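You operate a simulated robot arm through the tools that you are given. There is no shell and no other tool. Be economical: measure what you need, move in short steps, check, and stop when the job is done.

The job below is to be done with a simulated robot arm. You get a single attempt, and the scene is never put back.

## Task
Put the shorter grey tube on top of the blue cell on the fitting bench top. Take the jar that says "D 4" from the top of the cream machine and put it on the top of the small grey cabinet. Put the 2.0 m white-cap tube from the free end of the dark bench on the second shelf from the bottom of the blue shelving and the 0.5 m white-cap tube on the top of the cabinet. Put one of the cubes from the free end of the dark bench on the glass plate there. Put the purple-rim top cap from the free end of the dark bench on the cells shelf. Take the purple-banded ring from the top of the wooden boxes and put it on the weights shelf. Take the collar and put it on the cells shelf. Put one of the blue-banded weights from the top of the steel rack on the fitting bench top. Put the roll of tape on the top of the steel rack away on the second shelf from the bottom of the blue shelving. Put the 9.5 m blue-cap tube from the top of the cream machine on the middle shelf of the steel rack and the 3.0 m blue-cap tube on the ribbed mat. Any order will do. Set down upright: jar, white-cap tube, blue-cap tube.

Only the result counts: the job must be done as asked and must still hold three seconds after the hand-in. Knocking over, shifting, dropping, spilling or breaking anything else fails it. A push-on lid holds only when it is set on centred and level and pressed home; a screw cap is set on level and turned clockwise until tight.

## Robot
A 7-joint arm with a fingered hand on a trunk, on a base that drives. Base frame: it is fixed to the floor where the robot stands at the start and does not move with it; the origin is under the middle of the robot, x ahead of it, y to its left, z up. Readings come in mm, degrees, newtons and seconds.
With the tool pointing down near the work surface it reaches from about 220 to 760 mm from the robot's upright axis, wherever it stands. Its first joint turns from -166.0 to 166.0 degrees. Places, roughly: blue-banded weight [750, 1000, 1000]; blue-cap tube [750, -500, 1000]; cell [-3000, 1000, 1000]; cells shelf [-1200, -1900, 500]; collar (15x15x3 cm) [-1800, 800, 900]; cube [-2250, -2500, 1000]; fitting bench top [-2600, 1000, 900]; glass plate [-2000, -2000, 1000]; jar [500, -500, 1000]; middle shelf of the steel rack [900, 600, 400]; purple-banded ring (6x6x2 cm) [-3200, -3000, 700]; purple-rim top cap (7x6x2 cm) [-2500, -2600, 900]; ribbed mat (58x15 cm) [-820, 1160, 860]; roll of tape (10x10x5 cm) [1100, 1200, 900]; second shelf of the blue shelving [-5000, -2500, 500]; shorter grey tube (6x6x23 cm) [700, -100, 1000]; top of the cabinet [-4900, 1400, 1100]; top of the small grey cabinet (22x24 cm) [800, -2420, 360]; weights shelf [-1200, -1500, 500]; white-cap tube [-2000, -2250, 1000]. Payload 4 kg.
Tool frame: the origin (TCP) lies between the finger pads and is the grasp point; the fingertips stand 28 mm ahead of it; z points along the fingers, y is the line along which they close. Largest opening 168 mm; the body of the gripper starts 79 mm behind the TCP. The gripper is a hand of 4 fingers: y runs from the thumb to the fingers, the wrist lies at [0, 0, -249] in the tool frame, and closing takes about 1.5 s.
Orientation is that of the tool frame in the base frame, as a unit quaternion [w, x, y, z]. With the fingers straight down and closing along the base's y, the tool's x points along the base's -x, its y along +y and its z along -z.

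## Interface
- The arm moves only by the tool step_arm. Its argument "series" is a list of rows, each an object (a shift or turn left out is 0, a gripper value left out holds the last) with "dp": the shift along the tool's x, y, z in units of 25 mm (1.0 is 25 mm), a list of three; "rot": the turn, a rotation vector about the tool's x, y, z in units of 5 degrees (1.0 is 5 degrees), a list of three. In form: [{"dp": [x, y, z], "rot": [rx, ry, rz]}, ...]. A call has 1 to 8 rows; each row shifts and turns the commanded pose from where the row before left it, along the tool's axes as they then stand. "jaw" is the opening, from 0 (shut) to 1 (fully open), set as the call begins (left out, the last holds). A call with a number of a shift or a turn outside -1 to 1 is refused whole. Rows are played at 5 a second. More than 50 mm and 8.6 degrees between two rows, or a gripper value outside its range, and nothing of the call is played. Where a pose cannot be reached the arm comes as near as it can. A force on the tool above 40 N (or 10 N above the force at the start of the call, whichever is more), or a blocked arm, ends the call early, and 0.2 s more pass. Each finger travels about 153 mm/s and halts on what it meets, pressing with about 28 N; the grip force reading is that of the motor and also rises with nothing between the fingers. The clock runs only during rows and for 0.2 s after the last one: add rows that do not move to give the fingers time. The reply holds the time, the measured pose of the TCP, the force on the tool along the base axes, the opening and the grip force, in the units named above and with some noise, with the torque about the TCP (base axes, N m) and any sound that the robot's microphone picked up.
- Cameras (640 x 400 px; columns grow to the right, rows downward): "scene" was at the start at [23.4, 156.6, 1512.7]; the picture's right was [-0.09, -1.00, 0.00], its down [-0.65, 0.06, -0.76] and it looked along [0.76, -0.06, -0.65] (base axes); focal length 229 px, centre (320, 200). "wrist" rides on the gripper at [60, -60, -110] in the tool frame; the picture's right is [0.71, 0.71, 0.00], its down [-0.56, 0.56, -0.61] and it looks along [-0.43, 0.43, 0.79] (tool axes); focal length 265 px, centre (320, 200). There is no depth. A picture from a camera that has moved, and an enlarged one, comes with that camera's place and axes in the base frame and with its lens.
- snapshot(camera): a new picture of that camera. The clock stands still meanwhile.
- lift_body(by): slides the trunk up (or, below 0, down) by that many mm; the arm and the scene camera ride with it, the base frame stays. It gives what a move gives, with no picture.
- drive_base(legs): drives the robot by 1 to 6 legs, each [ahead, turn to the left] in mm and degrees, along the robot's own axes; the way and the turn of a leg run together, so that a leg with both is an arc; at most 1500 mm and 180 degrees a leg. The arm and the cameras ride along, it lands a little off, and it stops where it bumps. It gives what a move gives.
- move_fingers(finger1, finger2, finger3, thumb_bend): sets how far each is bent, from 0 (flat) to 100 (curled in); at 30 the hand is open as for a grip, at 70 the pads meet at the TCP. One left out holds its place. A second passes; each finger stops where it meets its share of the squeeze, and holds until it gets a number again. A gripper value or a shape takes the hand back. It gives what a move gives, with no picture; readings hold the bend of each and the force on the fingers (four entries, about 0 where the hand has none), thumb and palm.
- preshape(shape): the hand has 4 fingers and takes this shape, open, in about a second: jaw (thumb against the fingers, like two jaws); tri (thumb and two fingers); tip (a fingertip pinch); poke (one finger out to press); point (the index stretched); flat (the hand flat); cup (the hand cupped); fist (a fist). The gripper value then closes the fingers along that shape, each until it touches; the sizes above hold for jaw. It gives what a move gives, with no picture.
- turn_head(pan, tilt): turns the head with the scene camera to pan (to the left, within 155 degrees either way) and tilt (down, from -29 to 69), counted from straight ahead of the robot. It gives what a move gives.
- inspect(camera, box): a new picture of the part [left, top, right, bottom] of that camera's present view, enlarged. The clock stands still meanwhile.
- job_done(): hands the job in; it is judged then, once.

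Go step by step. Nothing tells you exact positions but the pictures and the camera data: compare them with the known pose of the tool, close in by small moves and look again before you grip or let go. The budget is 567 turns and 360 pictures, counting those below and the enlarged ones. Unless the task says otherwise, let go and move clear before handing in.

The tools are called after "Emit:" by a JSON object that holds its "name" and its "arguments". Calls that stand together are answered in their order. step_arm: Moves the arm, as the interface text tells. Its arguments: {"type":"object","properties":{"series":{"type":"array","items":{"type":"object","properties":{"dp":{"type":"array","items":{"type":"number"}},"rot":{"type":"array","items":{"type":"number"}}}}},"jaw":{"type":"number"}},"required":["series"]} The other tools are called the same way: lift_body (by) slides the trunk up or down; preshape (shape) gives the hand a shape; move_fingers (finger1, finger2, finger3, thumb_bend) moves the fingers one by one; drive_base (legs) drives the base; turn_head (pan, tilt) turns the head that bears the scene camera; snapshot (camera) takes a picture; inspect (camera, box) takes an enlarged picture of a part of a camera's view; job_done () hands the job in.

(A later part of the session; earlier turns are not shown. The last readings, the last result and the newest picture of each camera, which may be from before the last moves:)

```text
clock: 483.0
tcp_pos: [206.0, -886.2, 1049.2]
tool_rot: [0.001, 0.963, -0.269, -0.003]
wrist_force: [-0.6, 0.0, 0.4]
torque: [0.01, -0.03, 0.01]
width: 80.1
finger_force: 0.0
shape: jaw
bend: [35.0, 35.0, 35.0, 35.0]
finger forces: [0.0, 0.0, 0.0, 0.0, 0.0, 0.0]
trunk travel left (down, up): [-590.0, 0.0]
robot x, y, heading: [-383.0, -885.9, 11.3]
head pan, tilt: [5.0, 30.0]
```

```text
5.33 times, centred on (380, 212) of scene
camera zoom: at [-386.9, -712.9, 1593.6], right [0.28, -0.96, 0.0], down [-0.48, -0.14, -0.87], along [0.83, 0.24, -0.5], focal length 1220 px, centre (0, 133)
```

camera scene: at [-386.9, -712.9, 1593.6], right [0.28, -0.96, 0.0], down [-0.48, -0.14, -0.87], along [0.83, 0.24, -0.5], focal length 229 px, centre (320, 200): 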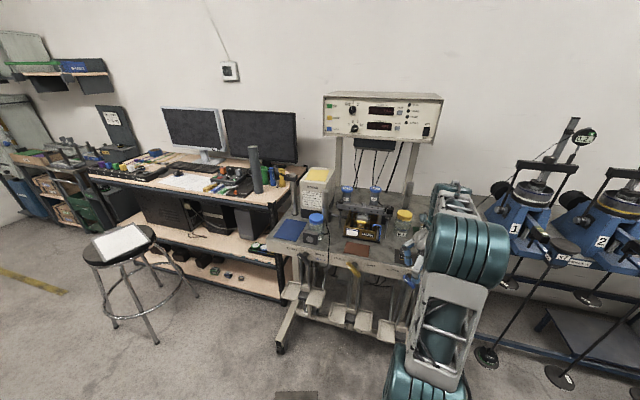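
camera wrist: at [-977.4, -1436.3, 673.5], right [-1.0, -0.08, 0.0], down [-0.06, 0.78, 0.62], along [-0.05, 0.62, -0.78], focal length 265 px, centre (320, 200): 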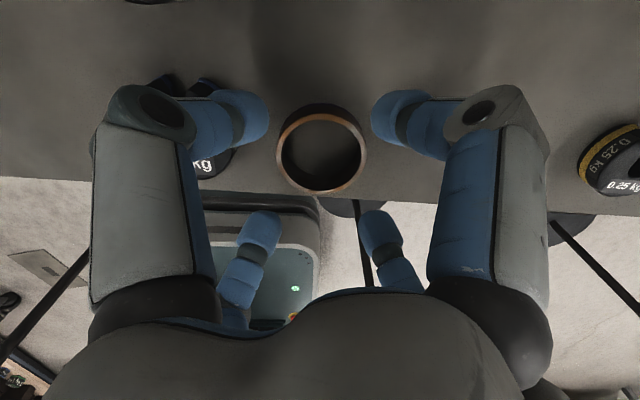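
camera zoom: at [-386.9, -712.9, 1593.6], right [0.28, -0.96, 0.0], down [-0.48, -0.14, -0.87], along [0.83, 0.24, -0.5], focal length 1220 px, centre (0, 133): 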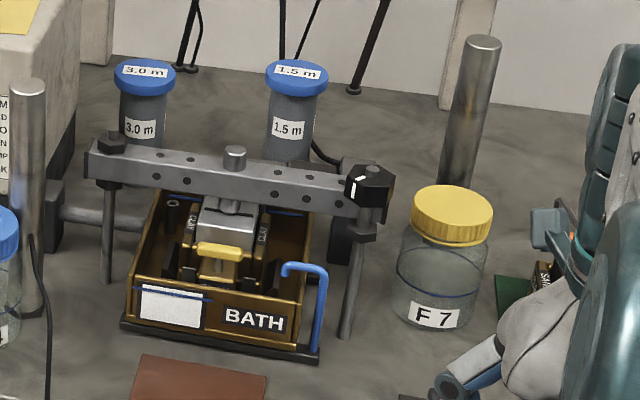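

The jar stands touching a post behind it and a block in front, so I'll come in diagonally from the blue-mat side with the hand pitched 45°. I set that posture and drive to a clear start point.

Emit:
{"name": "step_arm", "arguments": {"series": [{"rot": [0.676, 0.737, 0]}, {"rot": [0.676, 0.737, 0]}, {"rot": [0.676, 0.737, 0]}, {"rot": [0.676, 0.737, 0]}, {"rot": [0.676, 0.737, 0]}, {"rot": [0.676, 0.737, 0]}, {"rot": [0.676, 0.737, 0]}, {"rot": [0.676, 0.737, 0]}], "jaw": 0.62}}

Emit:
{"name": "drive_base", "arguments": {"legs": [[0, 73.7], [1154, 0], [0, -129]]}}

Emit:
{"name": "turn_head", "arguments": {"pan": -5, "tilt": 30}}

Emit:
{"name": "snapshot", "arguments": {"camera": "scene"}}

Emit:
{"name": "snapshot", "arguments": {"camera": "wrist"}}

```text
clock: 484.8
tcp_pos: [207.0, -885.8, 1048.4]
tool_rot: [-0.154, 0.906, -0.253, 0.302]
wrist_force: [-0.4, 0.1, -0.2]
torque: [-0.02, -0.01, -0.02]
width: 103.8
finger_force: 0.1
shape: jaw
bend: [29.0, 29.0, 29.0, 29.0]
finger forces: [0.0, 0.0, 0.1, 0.1, 0.0, 0.0]
trunk travel left (down, up): [-590.0, 0.0]
robot x, y, heading: [-381.5, -887.2, 11.6]
head pan, tilt: [5.0, 30.0]
```

```text
clock: 499.0
tcp_pos: [84.7, -223.2, 1048.7]
tool_rot: [0.001, 0.693, -0.636, 0.341]
wrist_force: [-0.9, -0.3, 0.4]
torque: [-0.04, -0.04, -0.01]
width: 103.6
finger_force: 0.1
shape: jaw
bend: [29.0, 29.0, 29.0, 29.0]
finger forces: [0.0, 0.0, 0.1, 0.1, 0.0, 0.0]
trunk travel left (down, up): [-590.0, 0.0]
robot x, y, heading: [-262.8, 248.7, -42.5]
head pan, tilt: [5.0, 30.0]
```

```text
clock: 499.8
tcp_pos: [84.7, -223.0, 1049.2]
tool_rot: [0.0, 0.693, -0.636, 0.34]
wrist_force: [0.1, 1.0, -0.5]
torque: [-0.01, -0.01, -0.03]
width: 103.3
finger_force: 0.1
shape: jaw
bend: [29.0, 29.0, 29.0, 29.0]
finger forces: [0.1, 0.0, 0.0, 0.0, 0.0, 0.1]
trunk travel left (down, up): [-590.0, 0.0]
robot x, y, heading: [-262.9, 250.7, -42.5]
head pan, tilt: [-5.0, 30.0]
```

```text
192 pictures are left
camera scene: at [-136.4, 346.1, 1593.6], right [-0.74, -0.68, 0.0], down [-0.34, 0.37, -0.87], along [0.59, -0.64, -0.5], focal length 229 px, centre (320, 200)
```

scene: 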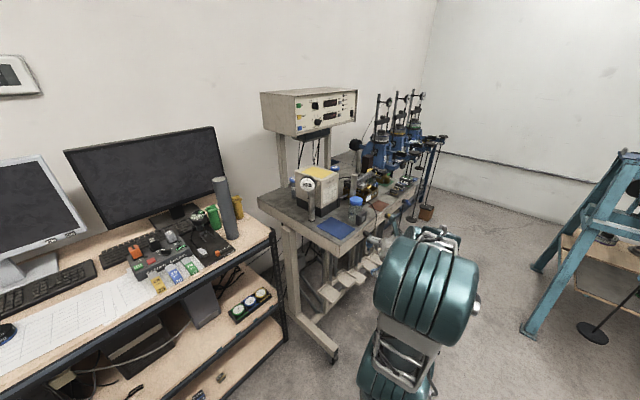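

```text
191 pictures are left
camera wrist: at [83.3, -216.7, 1187.5], right [-0.65, -0.76, 0.03], down [-0.76, 0.65, -0.03], along [0.0, -0.04, -1.0], focal length 265 px, centre (320, 200)
```

wrist: 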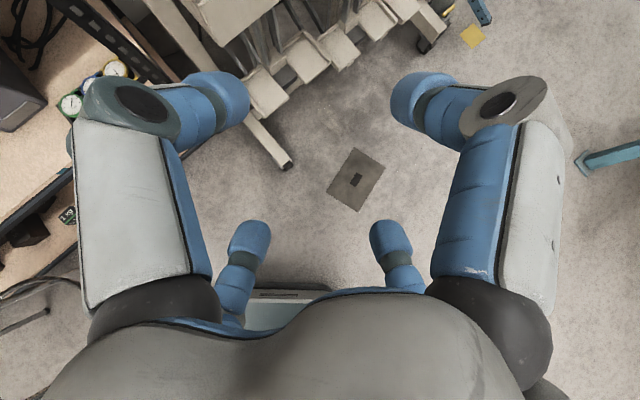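

Stereo gives the jar at about (388, −468), lid top z ≈ 1036, table ≈ 928. The approach line is right; I drive in 320 mm and look.

Emit:
{"name": "drive_base", "arguments": {"legs": [[310, 0]]}}

Emit:
{"name": "snapshot", "arguments": {"camera": "wrist"}}

Emit:
{"name": "snapshot", "arguments": {"camera": "scene"}}

```text
clock: 501.9
tcp_pos: [317.0, -434.1, 1048.4]
tool_rot: [0.0, 0.694, -0.636, 0.339]
wrist_force: [-0.3, -0.6, -0.1]
torque: [0.01, 0.02, 0.01]
width: 103.8
finger_force: 0.1
shape: jaw
bend: [29.0, 29.0, 29.0, 29.0]
finger forces: [0.1, 0.0, 0.1, 0.0, 0.0, 0.0]
trunk travel left (down, up): [-590.0, 0.0]
robot x, y, heading: [-29.7, 38.9, -42.1]
head pan, tilt: [-5.0, 30.0]
```

```text
190 pictures are left
camera wrist: at [315.7, -428.5, 1187.2], right [-0.65, -0.76, 0.03], down [-0.76, 0.65, -0.03], along [0.0, -0.04, -1.0], focal length 265 px, centre (320, 200)
```

wrist: 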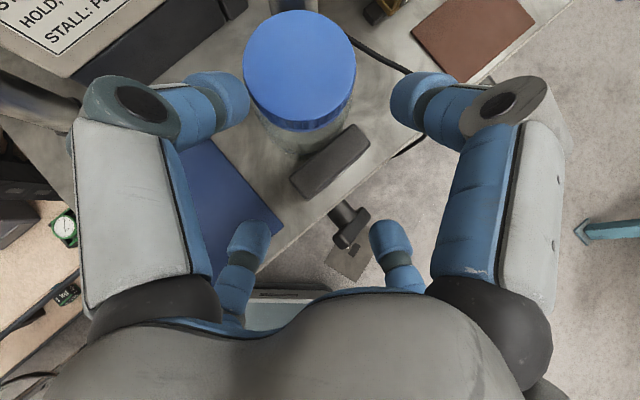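

```text
189 pictures are left
camera scene: at [95.4, 133.8, 1593.5], right [-0.74, -0.68, 0.0], down [-0.34, 0.37, -0.87], along [0.59, -0.64, -0.5], focal length 229 px, centre (320, 200)
```

scene: 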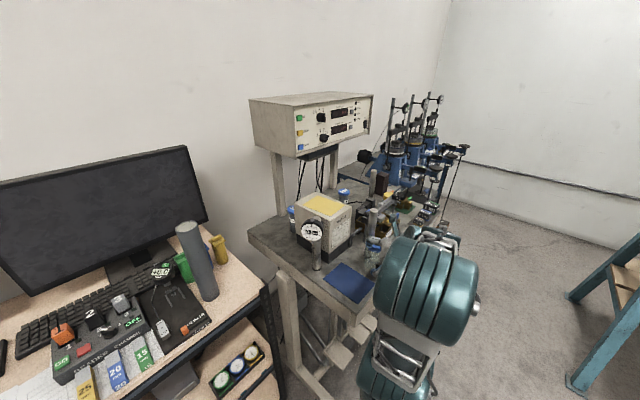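

Emit:
{"name": "step_arm", "arguments": {"series": [{}, {"dp": [0.465, -0.66, 0.654]}, {"dp": [0.465, -0.66, 0.654]}, {"dp": [0.465, -0.66, 0.654]}, {}], "jaw": 0.82}}

Emit:
{"name": "snapshot", "arguments": {"camera": "wrist"}}

Emit:
{"name": "inspect", "arguments": {"camera": "scene", "box": [330, 170, 430, 260]}}

```text
clock: 503.1
tcp_pos: [384.3, -477.2, 1046.7]
tool_rot: [-0.001, 0.693, -0.636, 0.339]
wrist_force: [-0.5, -0.3, 0.7]
torque: [-0.04, 0.07, 0.04]
width: 137.9
finger_force: 0.0
shape: jaw
bend: [23.0, 22.0, 23.0, 23.0]
finger forces: [0.1, 1.0, 0.0, 0.0, 0.0, 0.0]
trunk travel left (down, up): [-590.0, 0.0]
robot x, y, heading: [-31.3, 35.9, -42.7]
head pan, tilt: [-5.0, 30.0]
```

```text
188 pictures are left
camera wrist: at [381.3, -471.5, 1186.3], right [-0.65, -0.76, 0.03], down [-0.76, 0.65, -0.03], along [0.0, -0.04, -1.0], focal length 265 px, centre (320, 200)
```

wrist: 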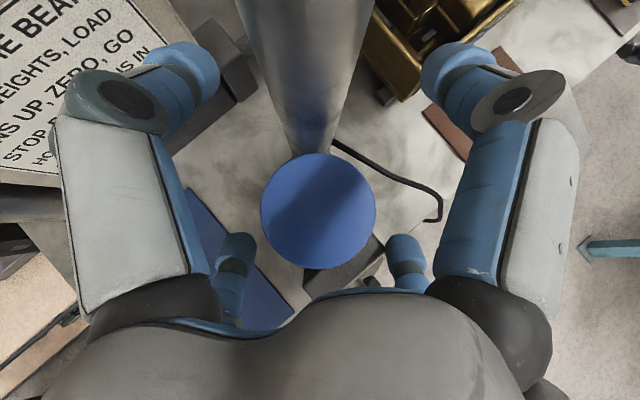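

```text
4.44 times, centred on (380, 215) of scene
camera zoom: at [95.0, 134.0, 1593.6], right [-0.74, -0.68, 0.0], down [-0.34, 0.37, -0.87], along [0.59, -0.64, -0.5], focal length 1016 px, centre (53, 133)
```

zoom: 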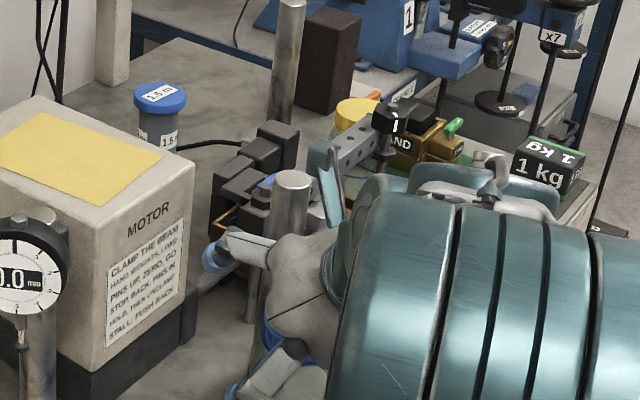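

Emit:
{"name": "step_arm", "arguments": {"series": [{}, {"dp": [-0.34, 0.31, 0.345]}, {"dp": [-0.34, 0.31, 0.345]}, {}], "jaw": 0.7}}

Emit:
{"name": "snapshot", "arguments": {"camera": "wrist"}}

```text
clock: 503.9
tcp_pos: [375.9, -482.5, 1029.6]
tool_rot: [0.01, 0.69, -0.634, 0.349]
wrist_force: [0.6, -3.0, 0.1]
torque: [-0.09, 0.12, 0.19]
width: 118.2
finger_force: 0.0
shape: jaw
bend: [25.0, 25.0, 25.0, 25.0]
finger forces: [0.0, 2.8, 0.0, 0.0, 0.0, 0.1]
trunk travel left (down, up): [-590.0, 0.0]
robot x, y, heading: [-27.4, 38.0, -42.5]
head pan, tilt: [-5.0, 30.0]
stopped in row 4: the force on the tool passed its limit at 45 N (the readings are from after the stop); the commanded pose is now the measured one
```

```text
186 pictures are left
camera wrist: at [373.5, -471.9, 1168.1], right [-0.66, -0.75, 0.04], down [-0.75, 0.66, -0.05], along [0.01, -0.07, -1.0], focal length 265 px, centre (320, 200)
```

wrist: 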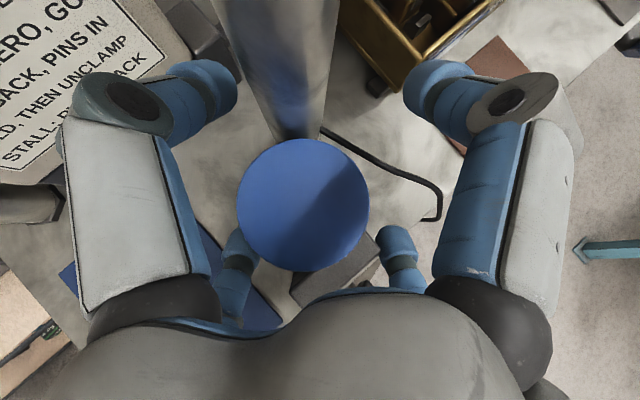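

Emit:
{"name": "step_arm", "arguments": {"series": [{"dp": [-0.15, -0.35, -0.42]}, {}]}}

Emit:
{"name": "inspect", "arguments": {"camera": "wrist", "box": [60, 0, 400, 300]}}

Emit:
{"name": "inspect", "arguments": {"camera": "scene", "box": [350, 200, 410, 260]}}

```text
clock: 504.5
tcp_pos: [376.9, -472.9, 1041.2]
tool_rot: [0.01, 0.688, -0.636, 0.35]
wrist_force: [-5.4, -4.0, -0.7]
torque: [-0.22, 0.19, 0.11]
width: 119.8
finger_force: 0.1
shape: jaw
bend: [25.0, 20.0, 25.0, 25.0]
finger forces: [0.1, 5.4, 0.0, 0.0, 0.0, 0.0]
trunk travel left (down, up): [-590.0, 0.0]
robot x, y, heading: [-28.9, 40.9, -42.7]
head pan, tilt: [-5.0, 30.0]
```

```text
1.33 times, centred on (230, 150) of wrist
camera zoom: at [373.8, -462.3, 1179.3], right [-0.66, -0.75, 0.04], down [-0.75, 0.66, -0.05], along [0.01, -0.07, -1.0], focal length 354 px, centre (440, 267)
```

zoom: 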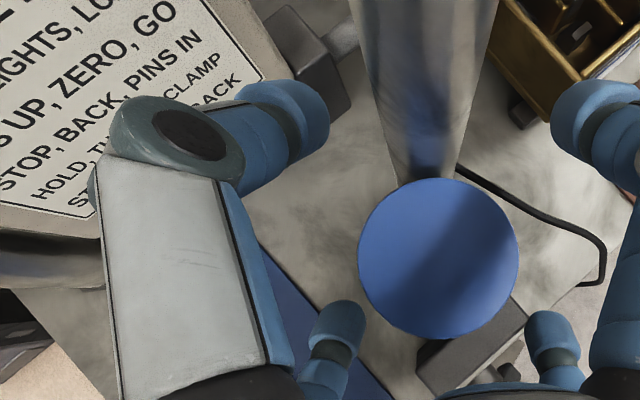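

```text
6.67 times, centred on (380, 230) of scene
camera zoom: at [94.7, 133.1, 1593.6], right [-0.74, -0.67, 0.0], down [-0.34, 0.37, -0.87], along [0.58, -0.64, -0.5], focal length 1525 px, centre (-80, 0)
```

zoom: 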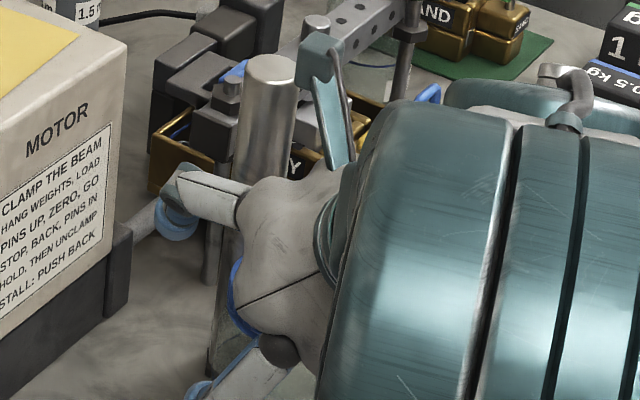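

A finger was touching the motor housing. I narrow the opening and then lower.

Emit:
{"name": "step_arm", "arguments": {"series": [{}, {}, {}], "jaw": 0.55}}

Emit:
{"name": "snapshot", "arguments": {"camera": "wrist"}}

```text
clock: 505.3
tcp_pos: [376.7, -472.1, 1041.8]
tool_rot: [0.009, 0.689, -0.635, 0.35]
wrist_force: [-10.6, -4.7, -2.5]
torque: [-0.2, 0.31, 0.03]
width: 98.9
finger_force: 0.1
shape: jaw
bend: [32.0, 20.0, 32.0, 32.0]
finger forces: [0.0, 11.3, 0.3, 0.1, 0.1, 0.0]
trunk travel left (down, up): [-590.0, 0.0]
robot x, y, heading: [-33.3, 36.8, -42.6]
head pan, tilt: [-5.0, 30.0]
```

```text
183 pictures are left
camera wrist: at [373.5, -462.4, 1179.4], right [-0.66, -0.75, 0.04], down [-0.75, 0.66, -0.05], along [0.01, -0.07, -1.0], focal length 265 px, centre (320, 200)
```

wrist: 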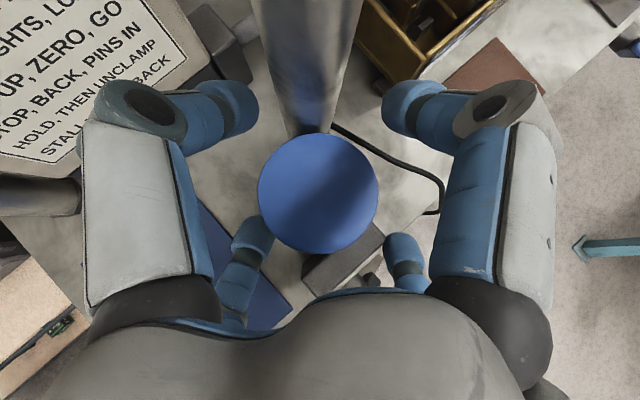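

The lower-right finger is against the small block beside the jar, so I back off upward and try another finger shape.

Emit:
{"name": "step_arm", "arguments": {"series": [{}, {"dp": [0.47, -0.43, -0.77]}, {"dp": [0.47, -0.43, -0.77]}, {"dp": [0.47, -0.43, -0.77]}, {"dp": [0.47, -0.43, -0.77]}], "jaw": 0.65}}

Emit:
{"name": "snapshot", "arguments": {"camera": "wrist"}}

```text
clock: 506.5
tcp_pos: [376.6, -466.5, 1140.8]
tool_rot: [0.009, 0.689, -0.634, 0.35]
wrist_force: [0.0, 0.3, 0.1]
torque: [0.01, 0.01, 0.01]
width: 109.0
finger_force: 0.1
shape: jaw
bend: [28.0, 27.0, 28.0, 27.0]
finger forces: [0.0, 0.0, 0.0, 0.0, 0.0, 0.0]
trunk travel left (down, up): [-590.0, 0.0]
robot x, y, heading: [-31.4, 37.6, -42.5]
head pan, tilt: [-5.0, 30.0]
```

```text
182 pictures are left
camera wrist: at [374.4, -457.5, 1279.0], right [-0.66, -0.75, 0.04], down [-0.75, 0.66, -0.05], along [0.01, -0.07, -1.0], focal length 265 px, centre (320, 200)
```

wrist: 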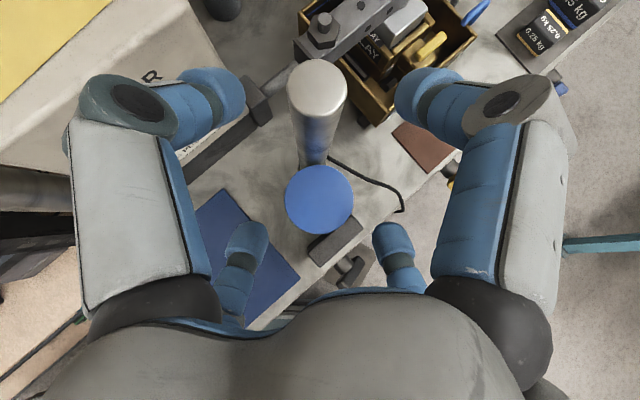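

Emit:
{"name": "step_arm", "arguments": {"series": [{"dp": [0, 0, -1]}, {"dp": [0, 0, -1]}, {"dp": [0, 0, -1]}, {"dp": [0, 0, -1]}]}}

Emit:
{"name": "preshape", "arguments": {"shape": "tip"}}

Emit:
{"name": "snapshot", "arguments": {"camera": "wrist"}}

Emit:
{"name": "preshape", "arguments": {"shape": "tri"}}

Emit:
{"name": "snapshot", "arguments": {"camera": "wrist"}}

```text
clock: 507.5
tcp_pos: [331.3, -422.2, 1216.6]
tool_rot: [0.008, 0.689, -0.635, 0.35]
wrist_force: [0.1, 0.6, 0.1]
torque: [-0.01, -0.05, -0.06]
width: 109.0
finger_force: 0.1
shape: jaw
bend: [28.0, 27.0, 28.0, 27.0]
finger forces: [0.0, 0.1, 0.0, 0.0, 0.0, 0.1]
trunk travel left (down, up): [-590.0, 0.0]
robot x, y, heading: [-32.5, 36.6, -42.6]
head pan, tilt: [-5.0, 30.0]
```

```text
clock: 508.4
tcp_pos: [331.4, -422.7, 1216.6]
tool_rot: [0.009, 0.689, -0.634, 0.351]
wrist_force: [0.0, -0.4, -0.9]
torque: [-0.02, 0.03, -0.03]
width: 167.9
finger_force: 0.0
shape: tip
bend: [11.0, 30.0, 11.0, 30.0]
finger forces: [0.0, 0.0, 0.0, 0.1, 0.0, 0.1]
trunk travel left (down, up): [-590.0, 0.0]
robot x, y, heading: [-36.6, 40.4, -42.6]
head pan, tilt: [-5.0, 30.0]
```

```text
181 pictures are left
camera wrist: at [329.1, -413.1, 1354.3], right [-0.66, -0.75, 0.04], down [-0.75, 0.66, -0.05], along [0.01, -0.07, -1.0], focal length 265 px, centre (320, 200)
```

wrist: 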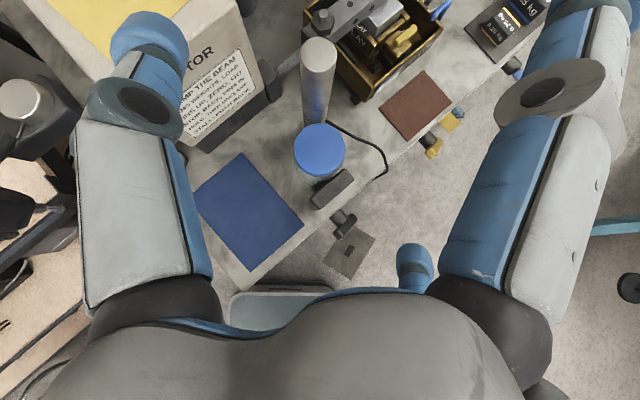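

```text
clock: 509.3
tcp_pos: [330.6, -421.4, 1215.2]
tool_rot: [0.009, 0.689, -0.635, 0.349]
wrist_force: [-0.7, 0.7, -0.3]
torque: [0.01, 0.0, -0.01]
width: 167.9
finger_force: 0.2
shape: tri
bend: [30.0, 30.0, 30.0, 30.0]
finger forces: [0.0, 0.0, 0.1, 0.1, 0.0, 0.0]
trunk travel left (down, up): [-590.0, 0.0]
robot x, y, heading: [-32.4, 37.9, -42.5]
head pan, tilt: [-5.0, 30.0]
```

```text
180 pictures are left
camera wrist: at [329.0, -413.1, 1354.3], right [-0.66, -0.75, 0.04], down [-0.75, 0.66, -0.05], along [0.01, -0.07, -1.0], focal length 265 px, centre (320, 200)
```

wrist: 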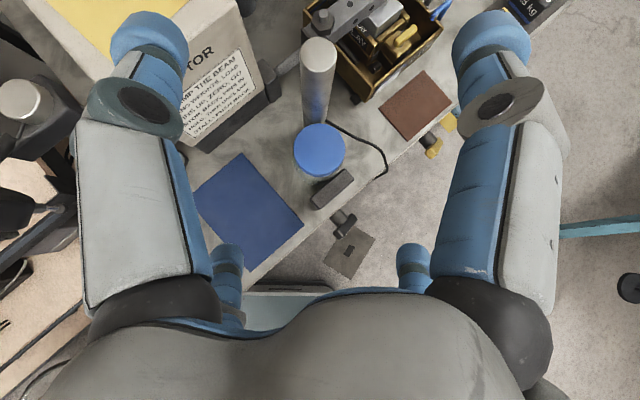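

Emit:
{"name": "move_fingers", "arguments": {"finger1": 100, "finger2": 30, "finger3": 100, "thumb_bend": 30}}

Emit:
{"name": "snapshot", "arguments": {"camera": "wrist"}}

Emit:
{"name": "inspect", "arguments": {"camera": "scene", "box": [320, 140, 440, 250]}}

```text
clock: 510.3
tcp_pos: [331.4, -422.8, 1216.4]
tool_rot: [0.008, 0.689, -0.635, 0.35]
wrist_force: [-0.6, 0.0, 0.1]
torque: [0.01, -0.03, -0.03]
width: 78.8
finger_force: 0.1
shape: fingers
bend: [74.0, 30.0, 74.0, 30.0]
finger forces: [0.0, 0.0, 0.0, 0.1, 0.0, 0.0]
trunk travel left (down, up): [-590.0, 0.0]
robot x, y, heading: [-32.4, 38.5, -42.6]
head pan, tilt: [-5.0, 30.0]
```

```text
179 pictures are left
camera wrist: at [329.0, -413.0, 1354.4], right [-0.66, -0.75, 0.04], down [-0.75, 0.66, -0.05], along [0.01, -0.07, -1.0], focal length 265 px, centre (320, 200)
```

wrist: 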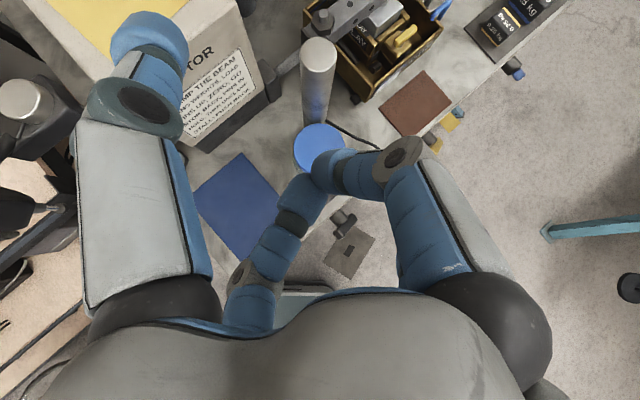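

```text
3.64 times, centred on (380, 195) of scene
camera zoom: at [95.2, 133.8, 1593.6], right [-0.74, -0.67, 0.0], down [-0.34, 0.37, -0.87], along [0.58, -0.64, -0.5], focal length 832 px, centre (102, 218)
```

zoom: 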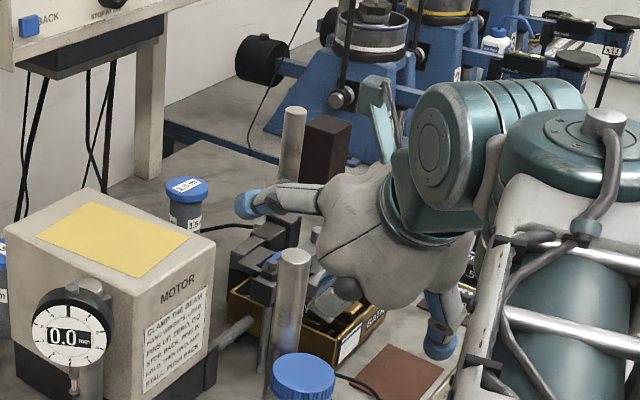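

I'll use a steeper 25° tilt instead, so the lower fingertips stay above the block (top ≈ 986) while all four meet the lid. Back to the jaw shape.

Emit:
{"name": "preshape", "arguments": {"shape": "jaw"}}

Emit:
{"name": "step_arm", "arguments": {"series": [{"rot": [-0.676, -0.737, 0]}, {"rot": [-0.676, -0.737, 0]}, {"rot": [-0.676, -0.737, 0]}, {}, {}], "jaw": 0.57}}

Emit:
{"name": "snapshot", "arguments": {"camera": "wrist"}}

```text
clock: 511.2
tcp_pos: [331.0, -422.4, 1216.0]
tool_rot: [0.009, 0.689, -0.635, 0.35]
wrist_force: [-0.3, -0.7, -0.1]
torque: [0.03, 0.02, 0.0]
width: 168.0
finger_force: 0.1
shape: jaw
bend: [30.0, 30.0, 30.0, 30.0]
finger forces: [0.0, 0.1, 0.0, 0.0, 0.0, 0.1]
trunk travel left (down, up): [-590.0, 0.0]
robot x, y, heading: [-26.2, 42.1, -42.6]
head pan, tilt: [-5.0, 30.0]
```

```text
clock: 512.4
tcp_pos: [331.4, -423.1, 1216.4]
tool_rot: [0.009, 0.716, -0.66, 0.226]
wrist_force: [-0.2, 0.1, 0.1]
torque: [0.0, 0.01, -0.02]
width: 96.2
finger_force: 0.1
shape: jaw
bend: [31.0, 31.0, 31.0, 31.0]
finger forces: [0.0, 0.0, 0.0, 0.0, 0.0, 0.1]
trunk travel left (down, up): [-590.0, 0.0]
robot x, y, heading: [-30.6, 41.1, -42.7]
head pan, tilt: [-5.0, 30.0]
```

```text
177 pictures are left
camera wrist: at [354.9, -438.4, 1351.2], right [-0.65, -0.76, 0.03], down [-0.74, 0.65, 0.21], along [-0.18, 0.11, -0.98], focal length 265 px, centre (320, 200)
```

wrist: 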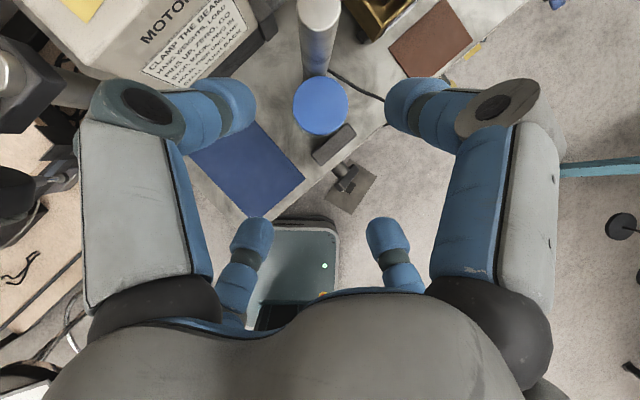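

Emit:
{"name": "step_arm", "arguments": {"series": [{"dp": [0, 0, 1]}, {"dp": [0, 0, 1]}, {"dp": [0, 0, 1]}, {"dp": [0, 0, 1]}, {"dp": [0, 0, 1]}, {}]}}

Emit:
{"name": "snapshot", "arguments": {"camera": "wrist"}}

```text
clock: 513.8
tcp_pos: [371.1, -460.6, 1102.1]
tool_rot: [0.008, 0.716, -0.661, 0.225]
wrist_force: [0.3, -0.3, 0.8]
torque: [-0.01, 0.05, -0.01]
width: 96.0
finger_force: 0.1
shape: jaw
bend: [31.0, 31.0, 31.0, 31.0]
finger forces: [0.0, 0.0, 0.1, 0.0, 0.0, 0.0]
trunk travel left (down, up): [-590.0, 0.0]
robot x, y, heading: [-30.6, 40.8, -42.5]
head pan, tilt: [-5.0, 30.0]
```

```text
176 pictures are left
camera wrist: at [394.5, -475.0, 1238.1], right [-0.65, -0.76, 0.03], down [-0.74, 0.65, 0.21], along [-0.18, 0.11, -0.98], focal length 265 px, centre (320, 200)
```

wrist: 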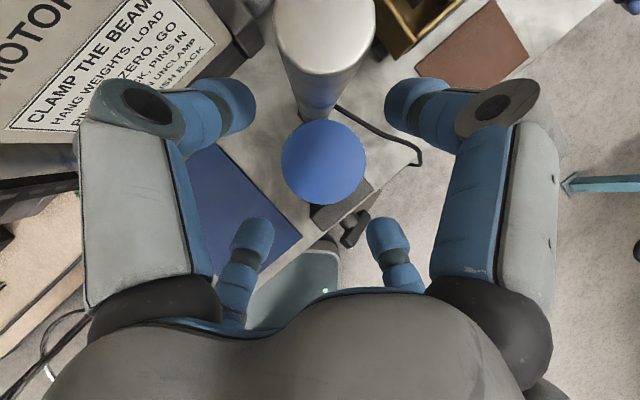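

Emit:
{"name": "step_arm", "arguments": {"series": [{"dp": [-0.143, 0.19, 0.893]}, {"dp": [-0.143, 0.19, 0.893]}, {}]}}

Emit:
{"name": "snapshot", "arguments": {"camera": "wrist"}}

```text
clock: 514.6
tcp_pos: [375.1, -469.3, 1058.9]
tool_rot: [0.009, 0.716, -0.661, 0.225]
wrist_force: [0.4, 0.1, -0.1]
torque: [0.01, -0.01, 0.0]
width: 96.2
finger_force: 0.1
shape: jaw
bend: [31.0, 31.0, 31.0, 31.0]
finger forces: [0.1, 0.1, 0.0, 0.0, 0.0, 0.1]
trunk travel left (down, up): [-590.0, 0.0]
robot x, y, heading: [-30.5, 36.7, -42.6]
head pan, tilt: [-5.0, 30.0]
```

```text
175 pictures are left
camera wrist: at [398.7, -484.2, 1194.2], right [-0.65, -0.76, 0.03], down [-0.74, 0.65, 0.21], along [-0.18, 0.11, -0.98], focal length 265 px, centre (320, 200)
```

wrist: 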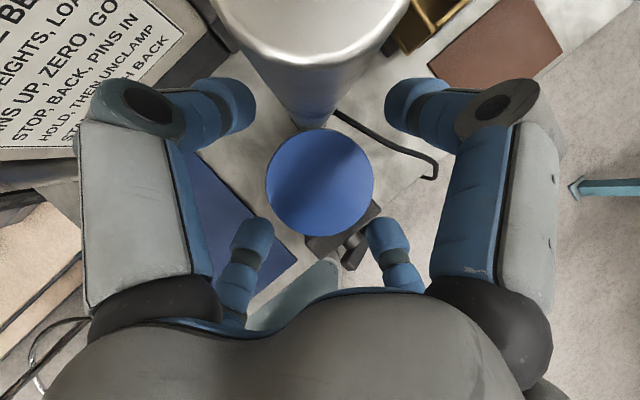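

Emit:
{"name": "step_arm", "arguments": {"series": [{"dp": [-0.07, 0.09, 0.45]}, {"dp": [-0.07, 0.09, 0.45]}, {}]}}

Emit:
{"name": "snapshot", "arguments": {"camera": "wrist"}}

Emit:
{"name": "inspect", "arguments": {"camera": "scene", "box": [340, 170, 430, 260]}}

```text
clock: 515.4
tcp_pos: [376.4, -474.6, 1037.2]
tool_rot: [0.009, 0.715, -0.661, 0.228]
wrist_force: [-3.5, -0.1, 17.5]
torque: [-0.22, 1.03, 0.01]
width: 95.5
finger_force: 0.0
shape: jaw
bend: [31.0, 30.0, 31.0, 31.0]
finger forces: [0.0, 17.9, 0.0, 0.0, 0.0, 0.0]
trunk travel left (down, up): [-590.0, 0.0]
robot x, y, heading: [-31.0, 38.8, -42.5]
head pan, tilt: [-5.0, 30.0]
```

```text
174 pictures are left
camera wrist: at [399.3, -488.6, 1174.4], right [-0.66, -0.75, 0.04], down [-0.73, 0.65, 0.2], along [-0.18, 0.1, -0.98], focal length 265 px, centre (320, 200)
```

wrist: 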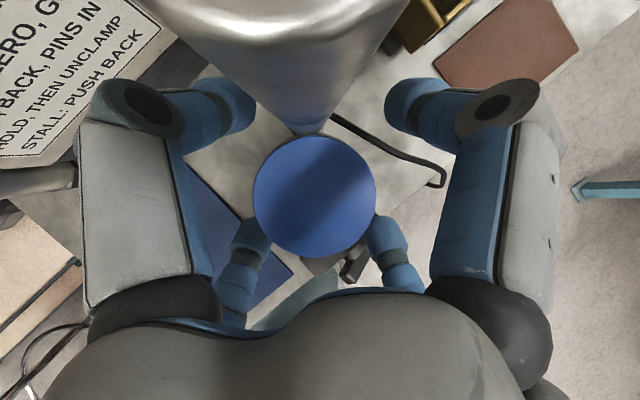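

```text
4.44 times, centred on (385, 215) of scene
camera zoom: at [93.5, 135.2, 1593.9], right [-0.74, -0.67, 0.0], down [-0.34, 0.37, -0.87], along [0.58, -0.64, -0.5], focal length 1016 px, centre (31, 133)
```

zoom: 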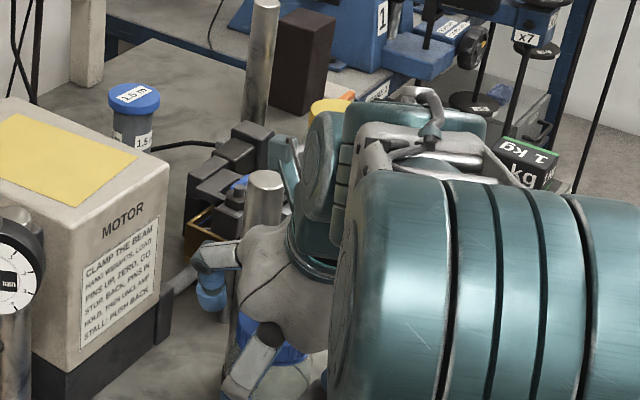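

Emit:
{"name": "step_arm", "arguments": {"series": [{"dp": [0.06, -0.05, -0.17]}, {}]}}

Emit:
{"name": "step_arm", "arguments": {"series": [{}, {}, {}, {}, {}], "jaw": 0}}

Emit:
{"name": "snapshot", "arguments": {"camera": "wrist"}}

```text
clock: 516.0
tcp_pos: [377.2, -471.2, 1039.9]
tool_rot: [0.008, 0.716, -0.661, 0.225]
wrist_force: [0.2, 0.4, 4.1]
torque: [-0.06, 0.12, 0.0]
width: 95.6
finger_force: 0.1
shape: jaw
bend: [31.0, 31.0, 31.0, 31.0]
finger forces: [0.1, 3.5, 0.0, 0.1, 0.1, 0.1]
trunk travel left (down, up): [-590.0, 0.0]
robot x, y, heading: [-30.5, 40.3, -42.6]
head pan, tilt: [-5.0, 30.0]
```

```text
clock: 517.2
tcp_pos: [378.1, -473.8, 1039.8]
tool_rot: [0.008, 0.717, -0.66, 0.224]
wrist_force: [2.7, 4.8, -3.1]
torque: [0.5, 0.34, 0.07]
width: 56.1
finger_force: 28.3
shape: jaw
bend: [78.0, 81.0, 37.0, 47.0]
finger forces: [26.1, 21.3, 28.1, 0.1, 26.3, 0.0]
trunk travel left (down, up): [-590.0, 0.0]
robot x, y, heading: [-30.7, 41.1, -42.6]
head pan, tilt: [-5.0, 30.0]
```

```text
172 pictures are left
camera wrist: at [402.0, -487.8, 1175.3], right [-0.65, -0.76, 0.03], down [-0.74, 0.64, 0.21], along [-0.18, 0.11, -0.98], focal length 265 px, centre (320, 200)
```

wrist: 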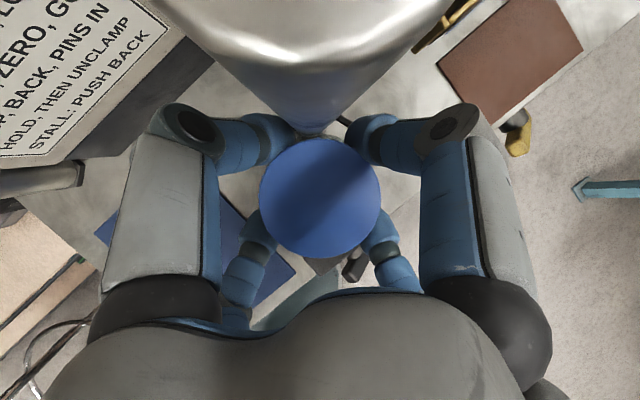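

All four fingers grip the lid. I lift slowly, straight up.

Emit:
{"name": "step_arm", "arguments": {"series": [{"dp": [0.1, -0.086, -0.27]}, {"dp": [0.1, -0.086, -0.27]}, {"dp": [0.17, -0.14, -0.45]}, {"dp": [0.335, -0.2855, -0.8966]}, {}]}}

Emit:
{"name": "snapshot", "arguments": {"camera": "wrist"}}

```text
clock: 518.4
tcp_pos: [376.7, -473.8, 1094.8]
tool_rot: [0.01, 0.715, -0.662, 0.226]
wrist_force: [-7.5, 4.4, -0.1]
torque: [0.34, 0.67, -0.01]
width: 55.9
finger_force: 28.0
shape: jaw
bend: [78.0, 81.0, 37.0, 48.0]
finger forces: [25.5, 26.8, 26.8, 0.0, 26.0, 0.1]
trunk travel left (down, up): [-590.0, 0.0]
robot x, y, heading: [-31.9, 42.8, -43.0]
head pan, tilt: [-5.0, 30.0]
```

```text
171 pictures are left
camera wrist: at [400.0, -489.3, 1230.9], right [-0.66, -0.75, 0.04], down [-0.73, 0.65, 0.2], along [-0.18, 0.11, -0.98], focal length 265 px, centre (320, 200)
```

wrist: 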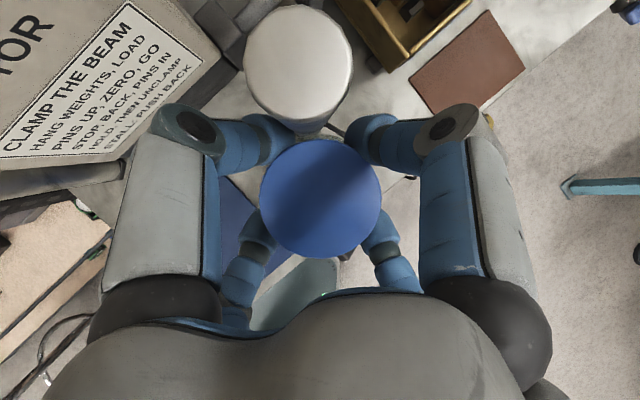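

Emit:
{"name": "step_arm", "arguments": {"series": [{"dp": [-0.26, 0.25, -0.18]}, {}]}}

Emit:
{"name": "step_arm", "arguments": {"series": [{"dp": [0.335, -0.2855, -0.8966]}, {"dp": [0.335, -0.2855, -0.8966]}, {"dp": [-0.3, 0.26, -0.9]}, {"dp": [-0.3, 0.26, -0.9]}]}}

Emit:
{"name": "snapshot", "arguments": {"camera": "wrist"}}

Emit:
{"name": "inspect", "arguments": {"camera": "scene", "box": [310, 140, 440, 270]}}

```text
clock: 519.0
tcp_pos: [371.7, -468.0, 1093.1]
tool_rot: [0.008, 0.717, -0.66, 0.226]
wrist_force: [0.5, 0.1, -1.8]
torque: [-0.02, 0.03, -0.02]
width: 55.6
finger_force: 28.2
shape: jaw
bend: [78.0, 81.0, 37.0, 48.0]
finger forces: [25.0, 19.5, 24.3, 0.0, 23.9, 0.0]
trunk travel left (down, up): [-590.0, 0.0]
robot x, y, heading: [-29.2, 40.7, -42.8]
head pan, tilt: [-5.0, 30.0]
```

```text
clock: 520.0
tcp_pos: [341.4, -441.1, 1174.0]
tool_rot: [0.009, 0.717, -0.66, 0.226]
wrist_force: [0.3, -0.5, -1.5]
torque: [-0.01, 0.0, -0.01]
width: 55.2
finger_force: 28.0
shape: jaw
bend: [78.0, 81.0, 37.0, 48.0]
finger forces: [24.9, 19.4, 24.4, 0.0, 23.3, 0.0]
trunk travel left (down, up): [-590.0, 0.0]
robot x, y, heading: [-32.6, 40.0, -42.5]
head pan, tilt: [-5.0, 30.0]
```

```text
170 pictures are left
camera wrist: at [364.5, -456.3, 1310.1], right [-0.65, -0.76, 0.03], down [-0.74, 0.64, 0.21], along [-0.18, 0.11, -0.98], focal length 265 px, centre (320, 200)
```

wrist: 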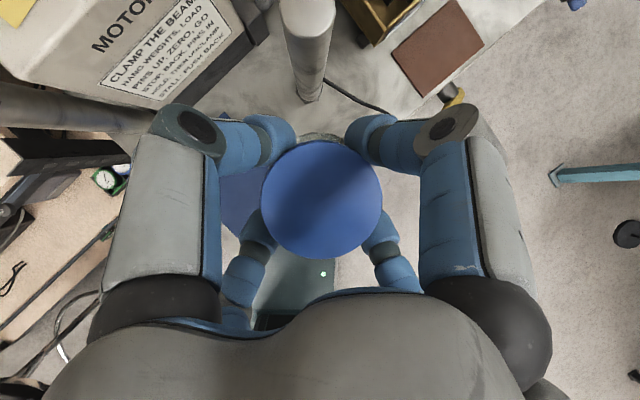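

```text
3.08 times, centred on (375, 205) of scene
camera zoom: at [94.8, 134.0, 1593.6], right [-0.74, -0.67, 0.0], down [-0.34, 0.37, -0.87], along [0.58, -0.64, -0.5], focal length 704 px, centre (151, 185)
```

zoom: 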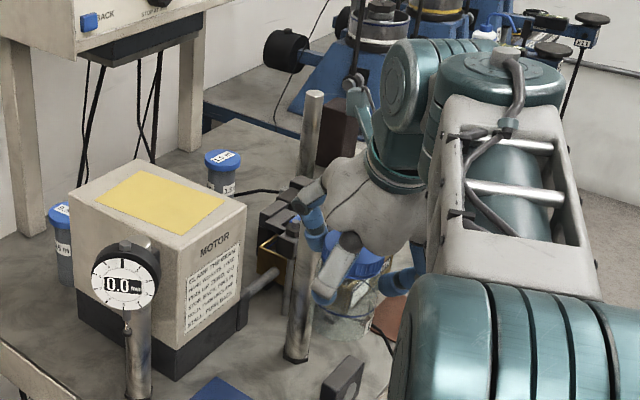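

The jar is safely out. I back away and drive down the side lane toward the small grey cabinet.

Emit:
{"name": "drive_base", "arguments": {"legs": [[-350, 0], [0, -43], [1400, 0], [600, 0]]}}

Emit:
{"name": "turn_head", "arguments": {"pan": 50, "tilt": 30}}

Emit:
{"name": "snapshot", "arguments": {"camera": "scene"}}

```text
clock: 533.8
tcp_pos: [-155.0, -2334.2, 1174.6]
tool_rot: [-0.089, -0.429, 0.875, -0.206]
wrist_force: [0.1, -0.4, -1.6]
torque: [0.0, 0.0, 0.02]
width: 55.0
finger_force: 28.0
shape: jaw
bend: [78.0, 81.0, 37.0, 48.0]
finger forces: [24.8, 18.4, 24.2, 0.0, 23.0, 0.1]
trunk travel left (down, up): [-590.0, 0.0]
robot x, y, heading: [-104.5, -1725.3, -84.8]
head pan, tilt: [-5.0, 30.0]
```

```text
clock: 535.0
tcp_pos: [-155.6, -2332.8, 1173.3]
tool_rot: [-0.089, -0.429, 0.875, -0.207]
wrist_force: [-0.8, -0.7, -1.5]
torque: [0.02, -0.02, 0.01]
width: 55.5
finger_force: 27.7
shape: jaw
bend: [78.0, 81.0, 37.0, 48.0]
finger forces: [24.8, 18.6, 24.2, 0.0, 23.0, 0.0]
trunk travel left (down, up): [-590.0, 0.0]
robot x, y, heading: [-108.7, -1726.3, -85.0]
head pan, tilt: [50.0, 30.0]
```

```text
168 pictures are left
camera scene: at [123.8, -1704.4, 1593.6], right [-0.57, -0.82, 0.0], down [-0.41, 0.29, -0.87], along [0.71, -0.5, -0.5], focal length 229 px, centre (320, 200)
```

scene: 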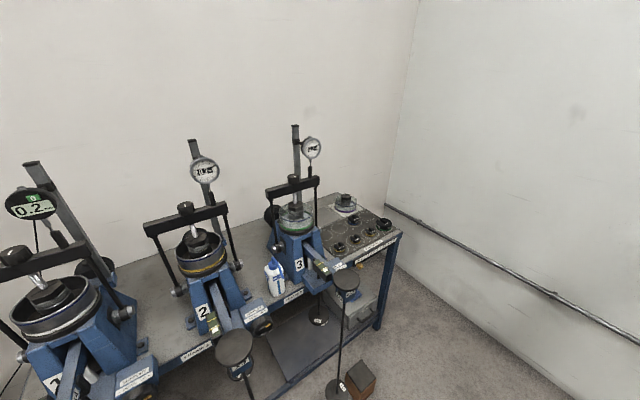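

Emit:
{"name": "lift_body", "arguments": {"by": -400}}

Emit:
{"name": "turn_head", "arguments": {"pan": 40, "tilt": 25}}

Emit:
{"name": "snapshot", "arguments": {"camera": "scene"}}

Emit:
{"name": "inspect", "arguments": {"camera": "scene", "box": [200, 150, 400, 320]}}

```text
clock: 538.9
tcp_pos: [-155.5, -2332.7, 774.8]
tool_rot: [-0.09, -0.429, 0.875, -0.206]
wrist_force: [0.0, -0.3, -1.7]
torque: [-0.02, -0.02, -0.01]
width: 55.0
finger_force: 27.9
shape: jaw
bend: [78.0, 81.0, 37.0, 48.0]
finger forces: [24.8, 18.4, 24.3, 0.1, 23.0, 0.0]
trunk travel left (down, up): [-190.0, 400.0]
robot x, y, heading: [-106.0, -1725.7, -85.0]
head pan, tilt: [50.0, 30.0]
```

```text
clock: 539.6
tcp_pos: [-154.6, -2334.4, 773.4]
tool_rot: [-0.089, -0.429, 0.875, -0.207]
wrist_force: [0.1, 0.6, -1.0]
torque: [-0.01, 0.0, -0.03]
width: 55.3
finger_force: 28.5
shape: jaw
bend: [78.0, 81.0, 37.0, 48.0]
finger forces: [24.8, 18.3, 24.2, 0.1, 22.8, 0.0]
trunk travel left (down, up): [-190.0, 400.0]
robot x, y, heading: [-111.4, -1729.4, -85.1]
head pan, tilt: [40.0, 25.0]
```

```text
167 pictures are left
camera scene: at [114.9, -1717.5, 1201.5], right [-0.71, -0.71, 0.0], down [-0.3, 0.3, -0.91], along [0.64, -0.64, -0.42], focal length 229 px, centre (320, 200)
```

scene: 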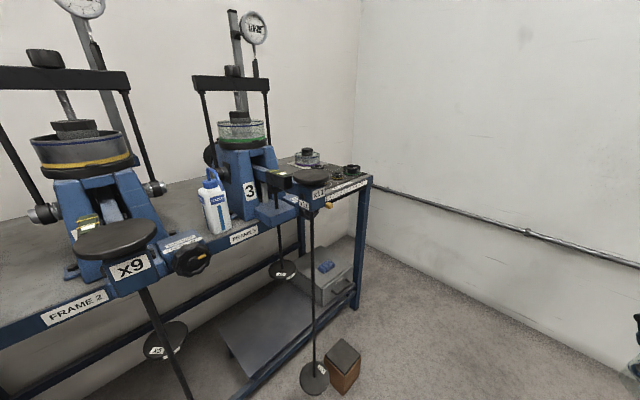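

```text
2.35 times, centred on (300, 235) of scene
camera zoom: at [114.9, -1717.5, 1201.5], right [-0.71, -0.71, 0.0], down [-0.3, 0.3, -0.91], along [0.64, -0.64, -0.42], focal length 538 px, centre (367, 118)
```

zoom: 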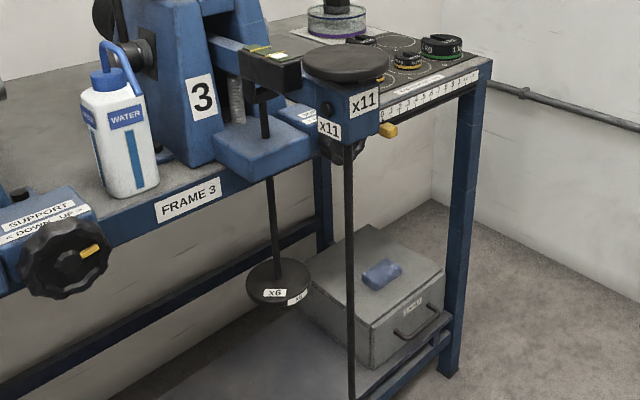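

The small cabinet sits under the bench end: top about x 690–900, y −2290…−2530, a blue cloth in its middle. I drive round to face it from the front.

Emit:
{"name": "drive_base", "arguments": {"legs": [[610, 0], [0, 85]]}}

Emit:
{"name": "turn_head", "arguments": {"pan": 5, "tilt": 35}}

Emit:
{"name": "snapshot", "arguments": {"camera": "scene"}}

Emit:
{"name": "snapshot", "arguments": {"camera": "wrist"}}

```text
clock: 546.7
tcp_pos: [547.9, -2432.5, 774.5]
tool_rot: [-0.075, 0.909, -0.35, 0.213]
wrist_force: [0.0, -0.8, -1.5]
torque: [0.0, -0.02, 0.0]
width: 55.0
finger_force: 27.7
shape: jaw
bend: [78.0, 81.0, 37.0, 48.0]
finger forces: [24.7, 17.8, 23.9, 0.0, 22.3, 0.1]
trunk travel left (down, up): [-190.0, 400.0]
robot x, y, heading: [-50.6, -2335.9, 0.4]
head pan, tilt: [40.0, 25.0]
```

```text
clock: 547.7
tcp_pos: [548.2, -2433.0, 772.8]
tool_rot: [-0.074, 0.909, -0.351, 0.213]
wrist_force: [0.3, -0.6, -1.9]
torque: [0.03, 0.0, -0.08]
width: 55.0
finger_force: 27.8
shape: jaw
bend: [78.0, 81.0, 37.0, 48.0]
finger forces: [24.7, 17.7, 24.0, 0.1, 22.4, 0.0]
trunk travel left (down, up): [-190.0, 400.0]
robot x, y, heading: [-52.8, -2337.0, 0.4]
head pan, tilt: [5.0, 35.0]
```

```text
165 pictures are left
camera scene: at [-27.4, -2164.5, 1185.8], right [0.1, -1.0, 0.0], down [-0.57, -0.06, -0.82], along [0.82, 0.08, -0.57], focal length 229 px, centre (320, 200)
```

scene: 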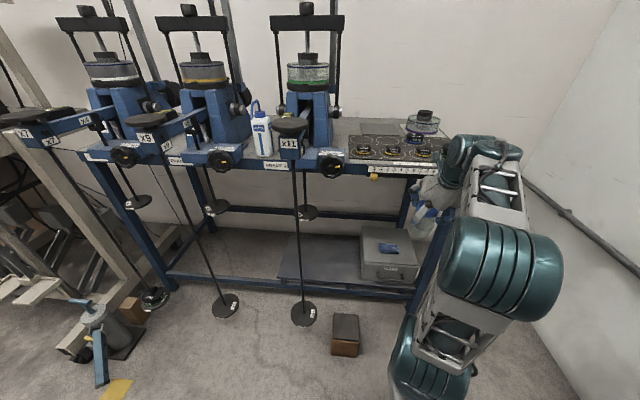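

```text
164 pictures are left
camera wrist: at [575.5, -2426.0, 909.7], right [0.04, -1.0, 0.03], down [-0.98, -0.03, 0.21], along [-0.21, -0.04, -0.98], focal length 265 px, centre (320, 200)
```

wrist: 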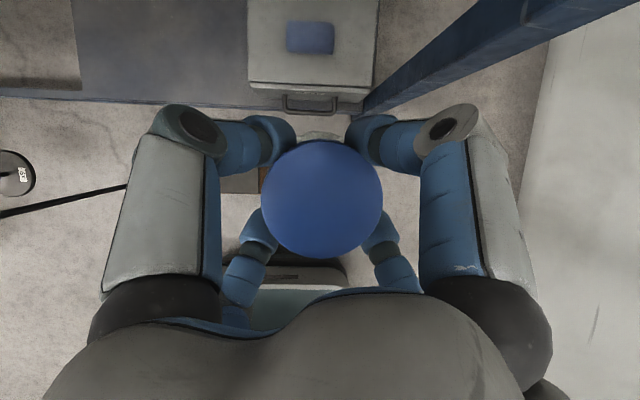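

The cloth lies at about x 740–800, y −2368…−2468; the free spot is the front-left corner, near (724, −2331). I drive in 100 mm and lower the trunk.

Emit:
{"name": "drive_base", "arguments": {"legs": [[100, 0]]}}

Emit:
{"name": "lift_body", "arguments": {"by": -188}}

Emit:
{"name": "snapshot", "arguments": {"camera": "wrist"}}

Emit:
{"name": "snapshot", "arguments": {"camera": "scene"}}

```text
clock: 548.7
tcp_pos: [601.2, -2433.0, 772.6]
tool_rot: [-0.073, 0.908, -0.358, 0.205]
wrist_force: [-12.3, 3.4, 1.8]
torque: [-0.24, -0.7, -0.39]
width: 53.0
finger_force: 27.7
shape: jaw
bend: [76.0, 81.0, 37.0, 48.0]
finger forces: [40.6, 17.9, 24.9, 0.0, 21.1, 0.0]
trunk travel left (down, up): [-190.0, 400.0]
robot x, y, heading: [4.2, -2337.9, 0.7]
head pan, tilt: [5.0, 35.0]
stopped in leg 1: the force on the tool passed its limit at 82 N (the readings are from after the stop); the commanded pose is now the measured one
```

```text
clock: 550.8
tcp_pos: [602.6, -2433.4, 584.4]
tool_rot: [-0.072, 0.908, -0.358, 0.206]
wrist_force: [1.1, 0.3, -1.9]
torque: [-0.04, 0.02, -0.02]
width: 53.4
finger_force: 28.2
shape: jaw
bend: [77.0, 81.0, 37.0, 49.0]
finger forces: [27.1, 17.6, 24.0, 0.0, 20.5, 0.1]
trunk travel left (down, up): [-2.0, 588.0]
robot x, y, heading: [7.4, -2331.3, 0.7]
head pan, tilt: [5.0, 35.0]
```

```text
163 pictures are left
camera wrist: at [632.1, -2427.7, 720.3], right [0.03, -1.0, 0.03], down [-0.97, -0.02, 0.22], along [-0.22, -0.04, -0.97], focal length 265 px, centre (320, 200)
```

wrist: 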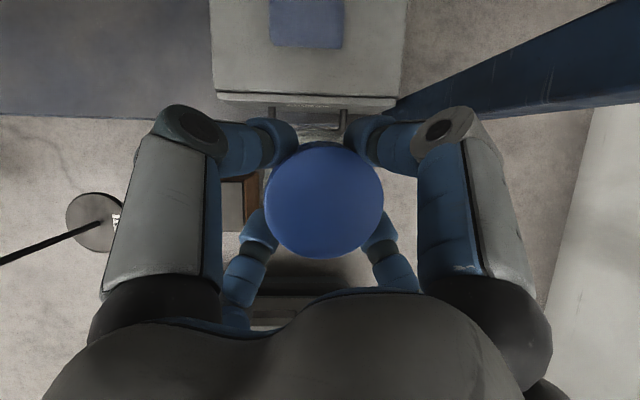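

```text
162 pictures are left
camera scene: at [32.0, -2163.9, 997.8], right [0.1, -1.0, 0.0], down [-0.57, -0.06, -0.82], along [0.82, 0.08, -0.57], focal length 229 px, centre (320, 200)
```

scene: 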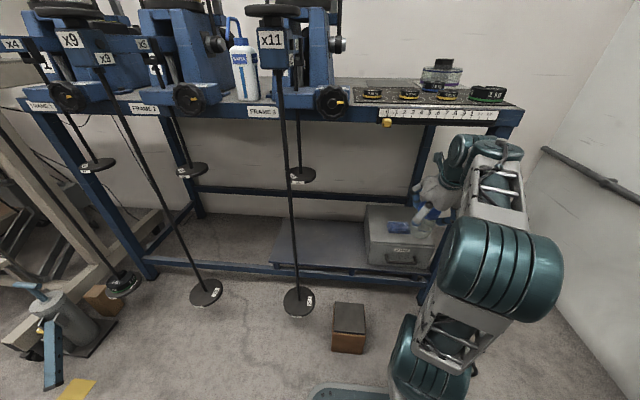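

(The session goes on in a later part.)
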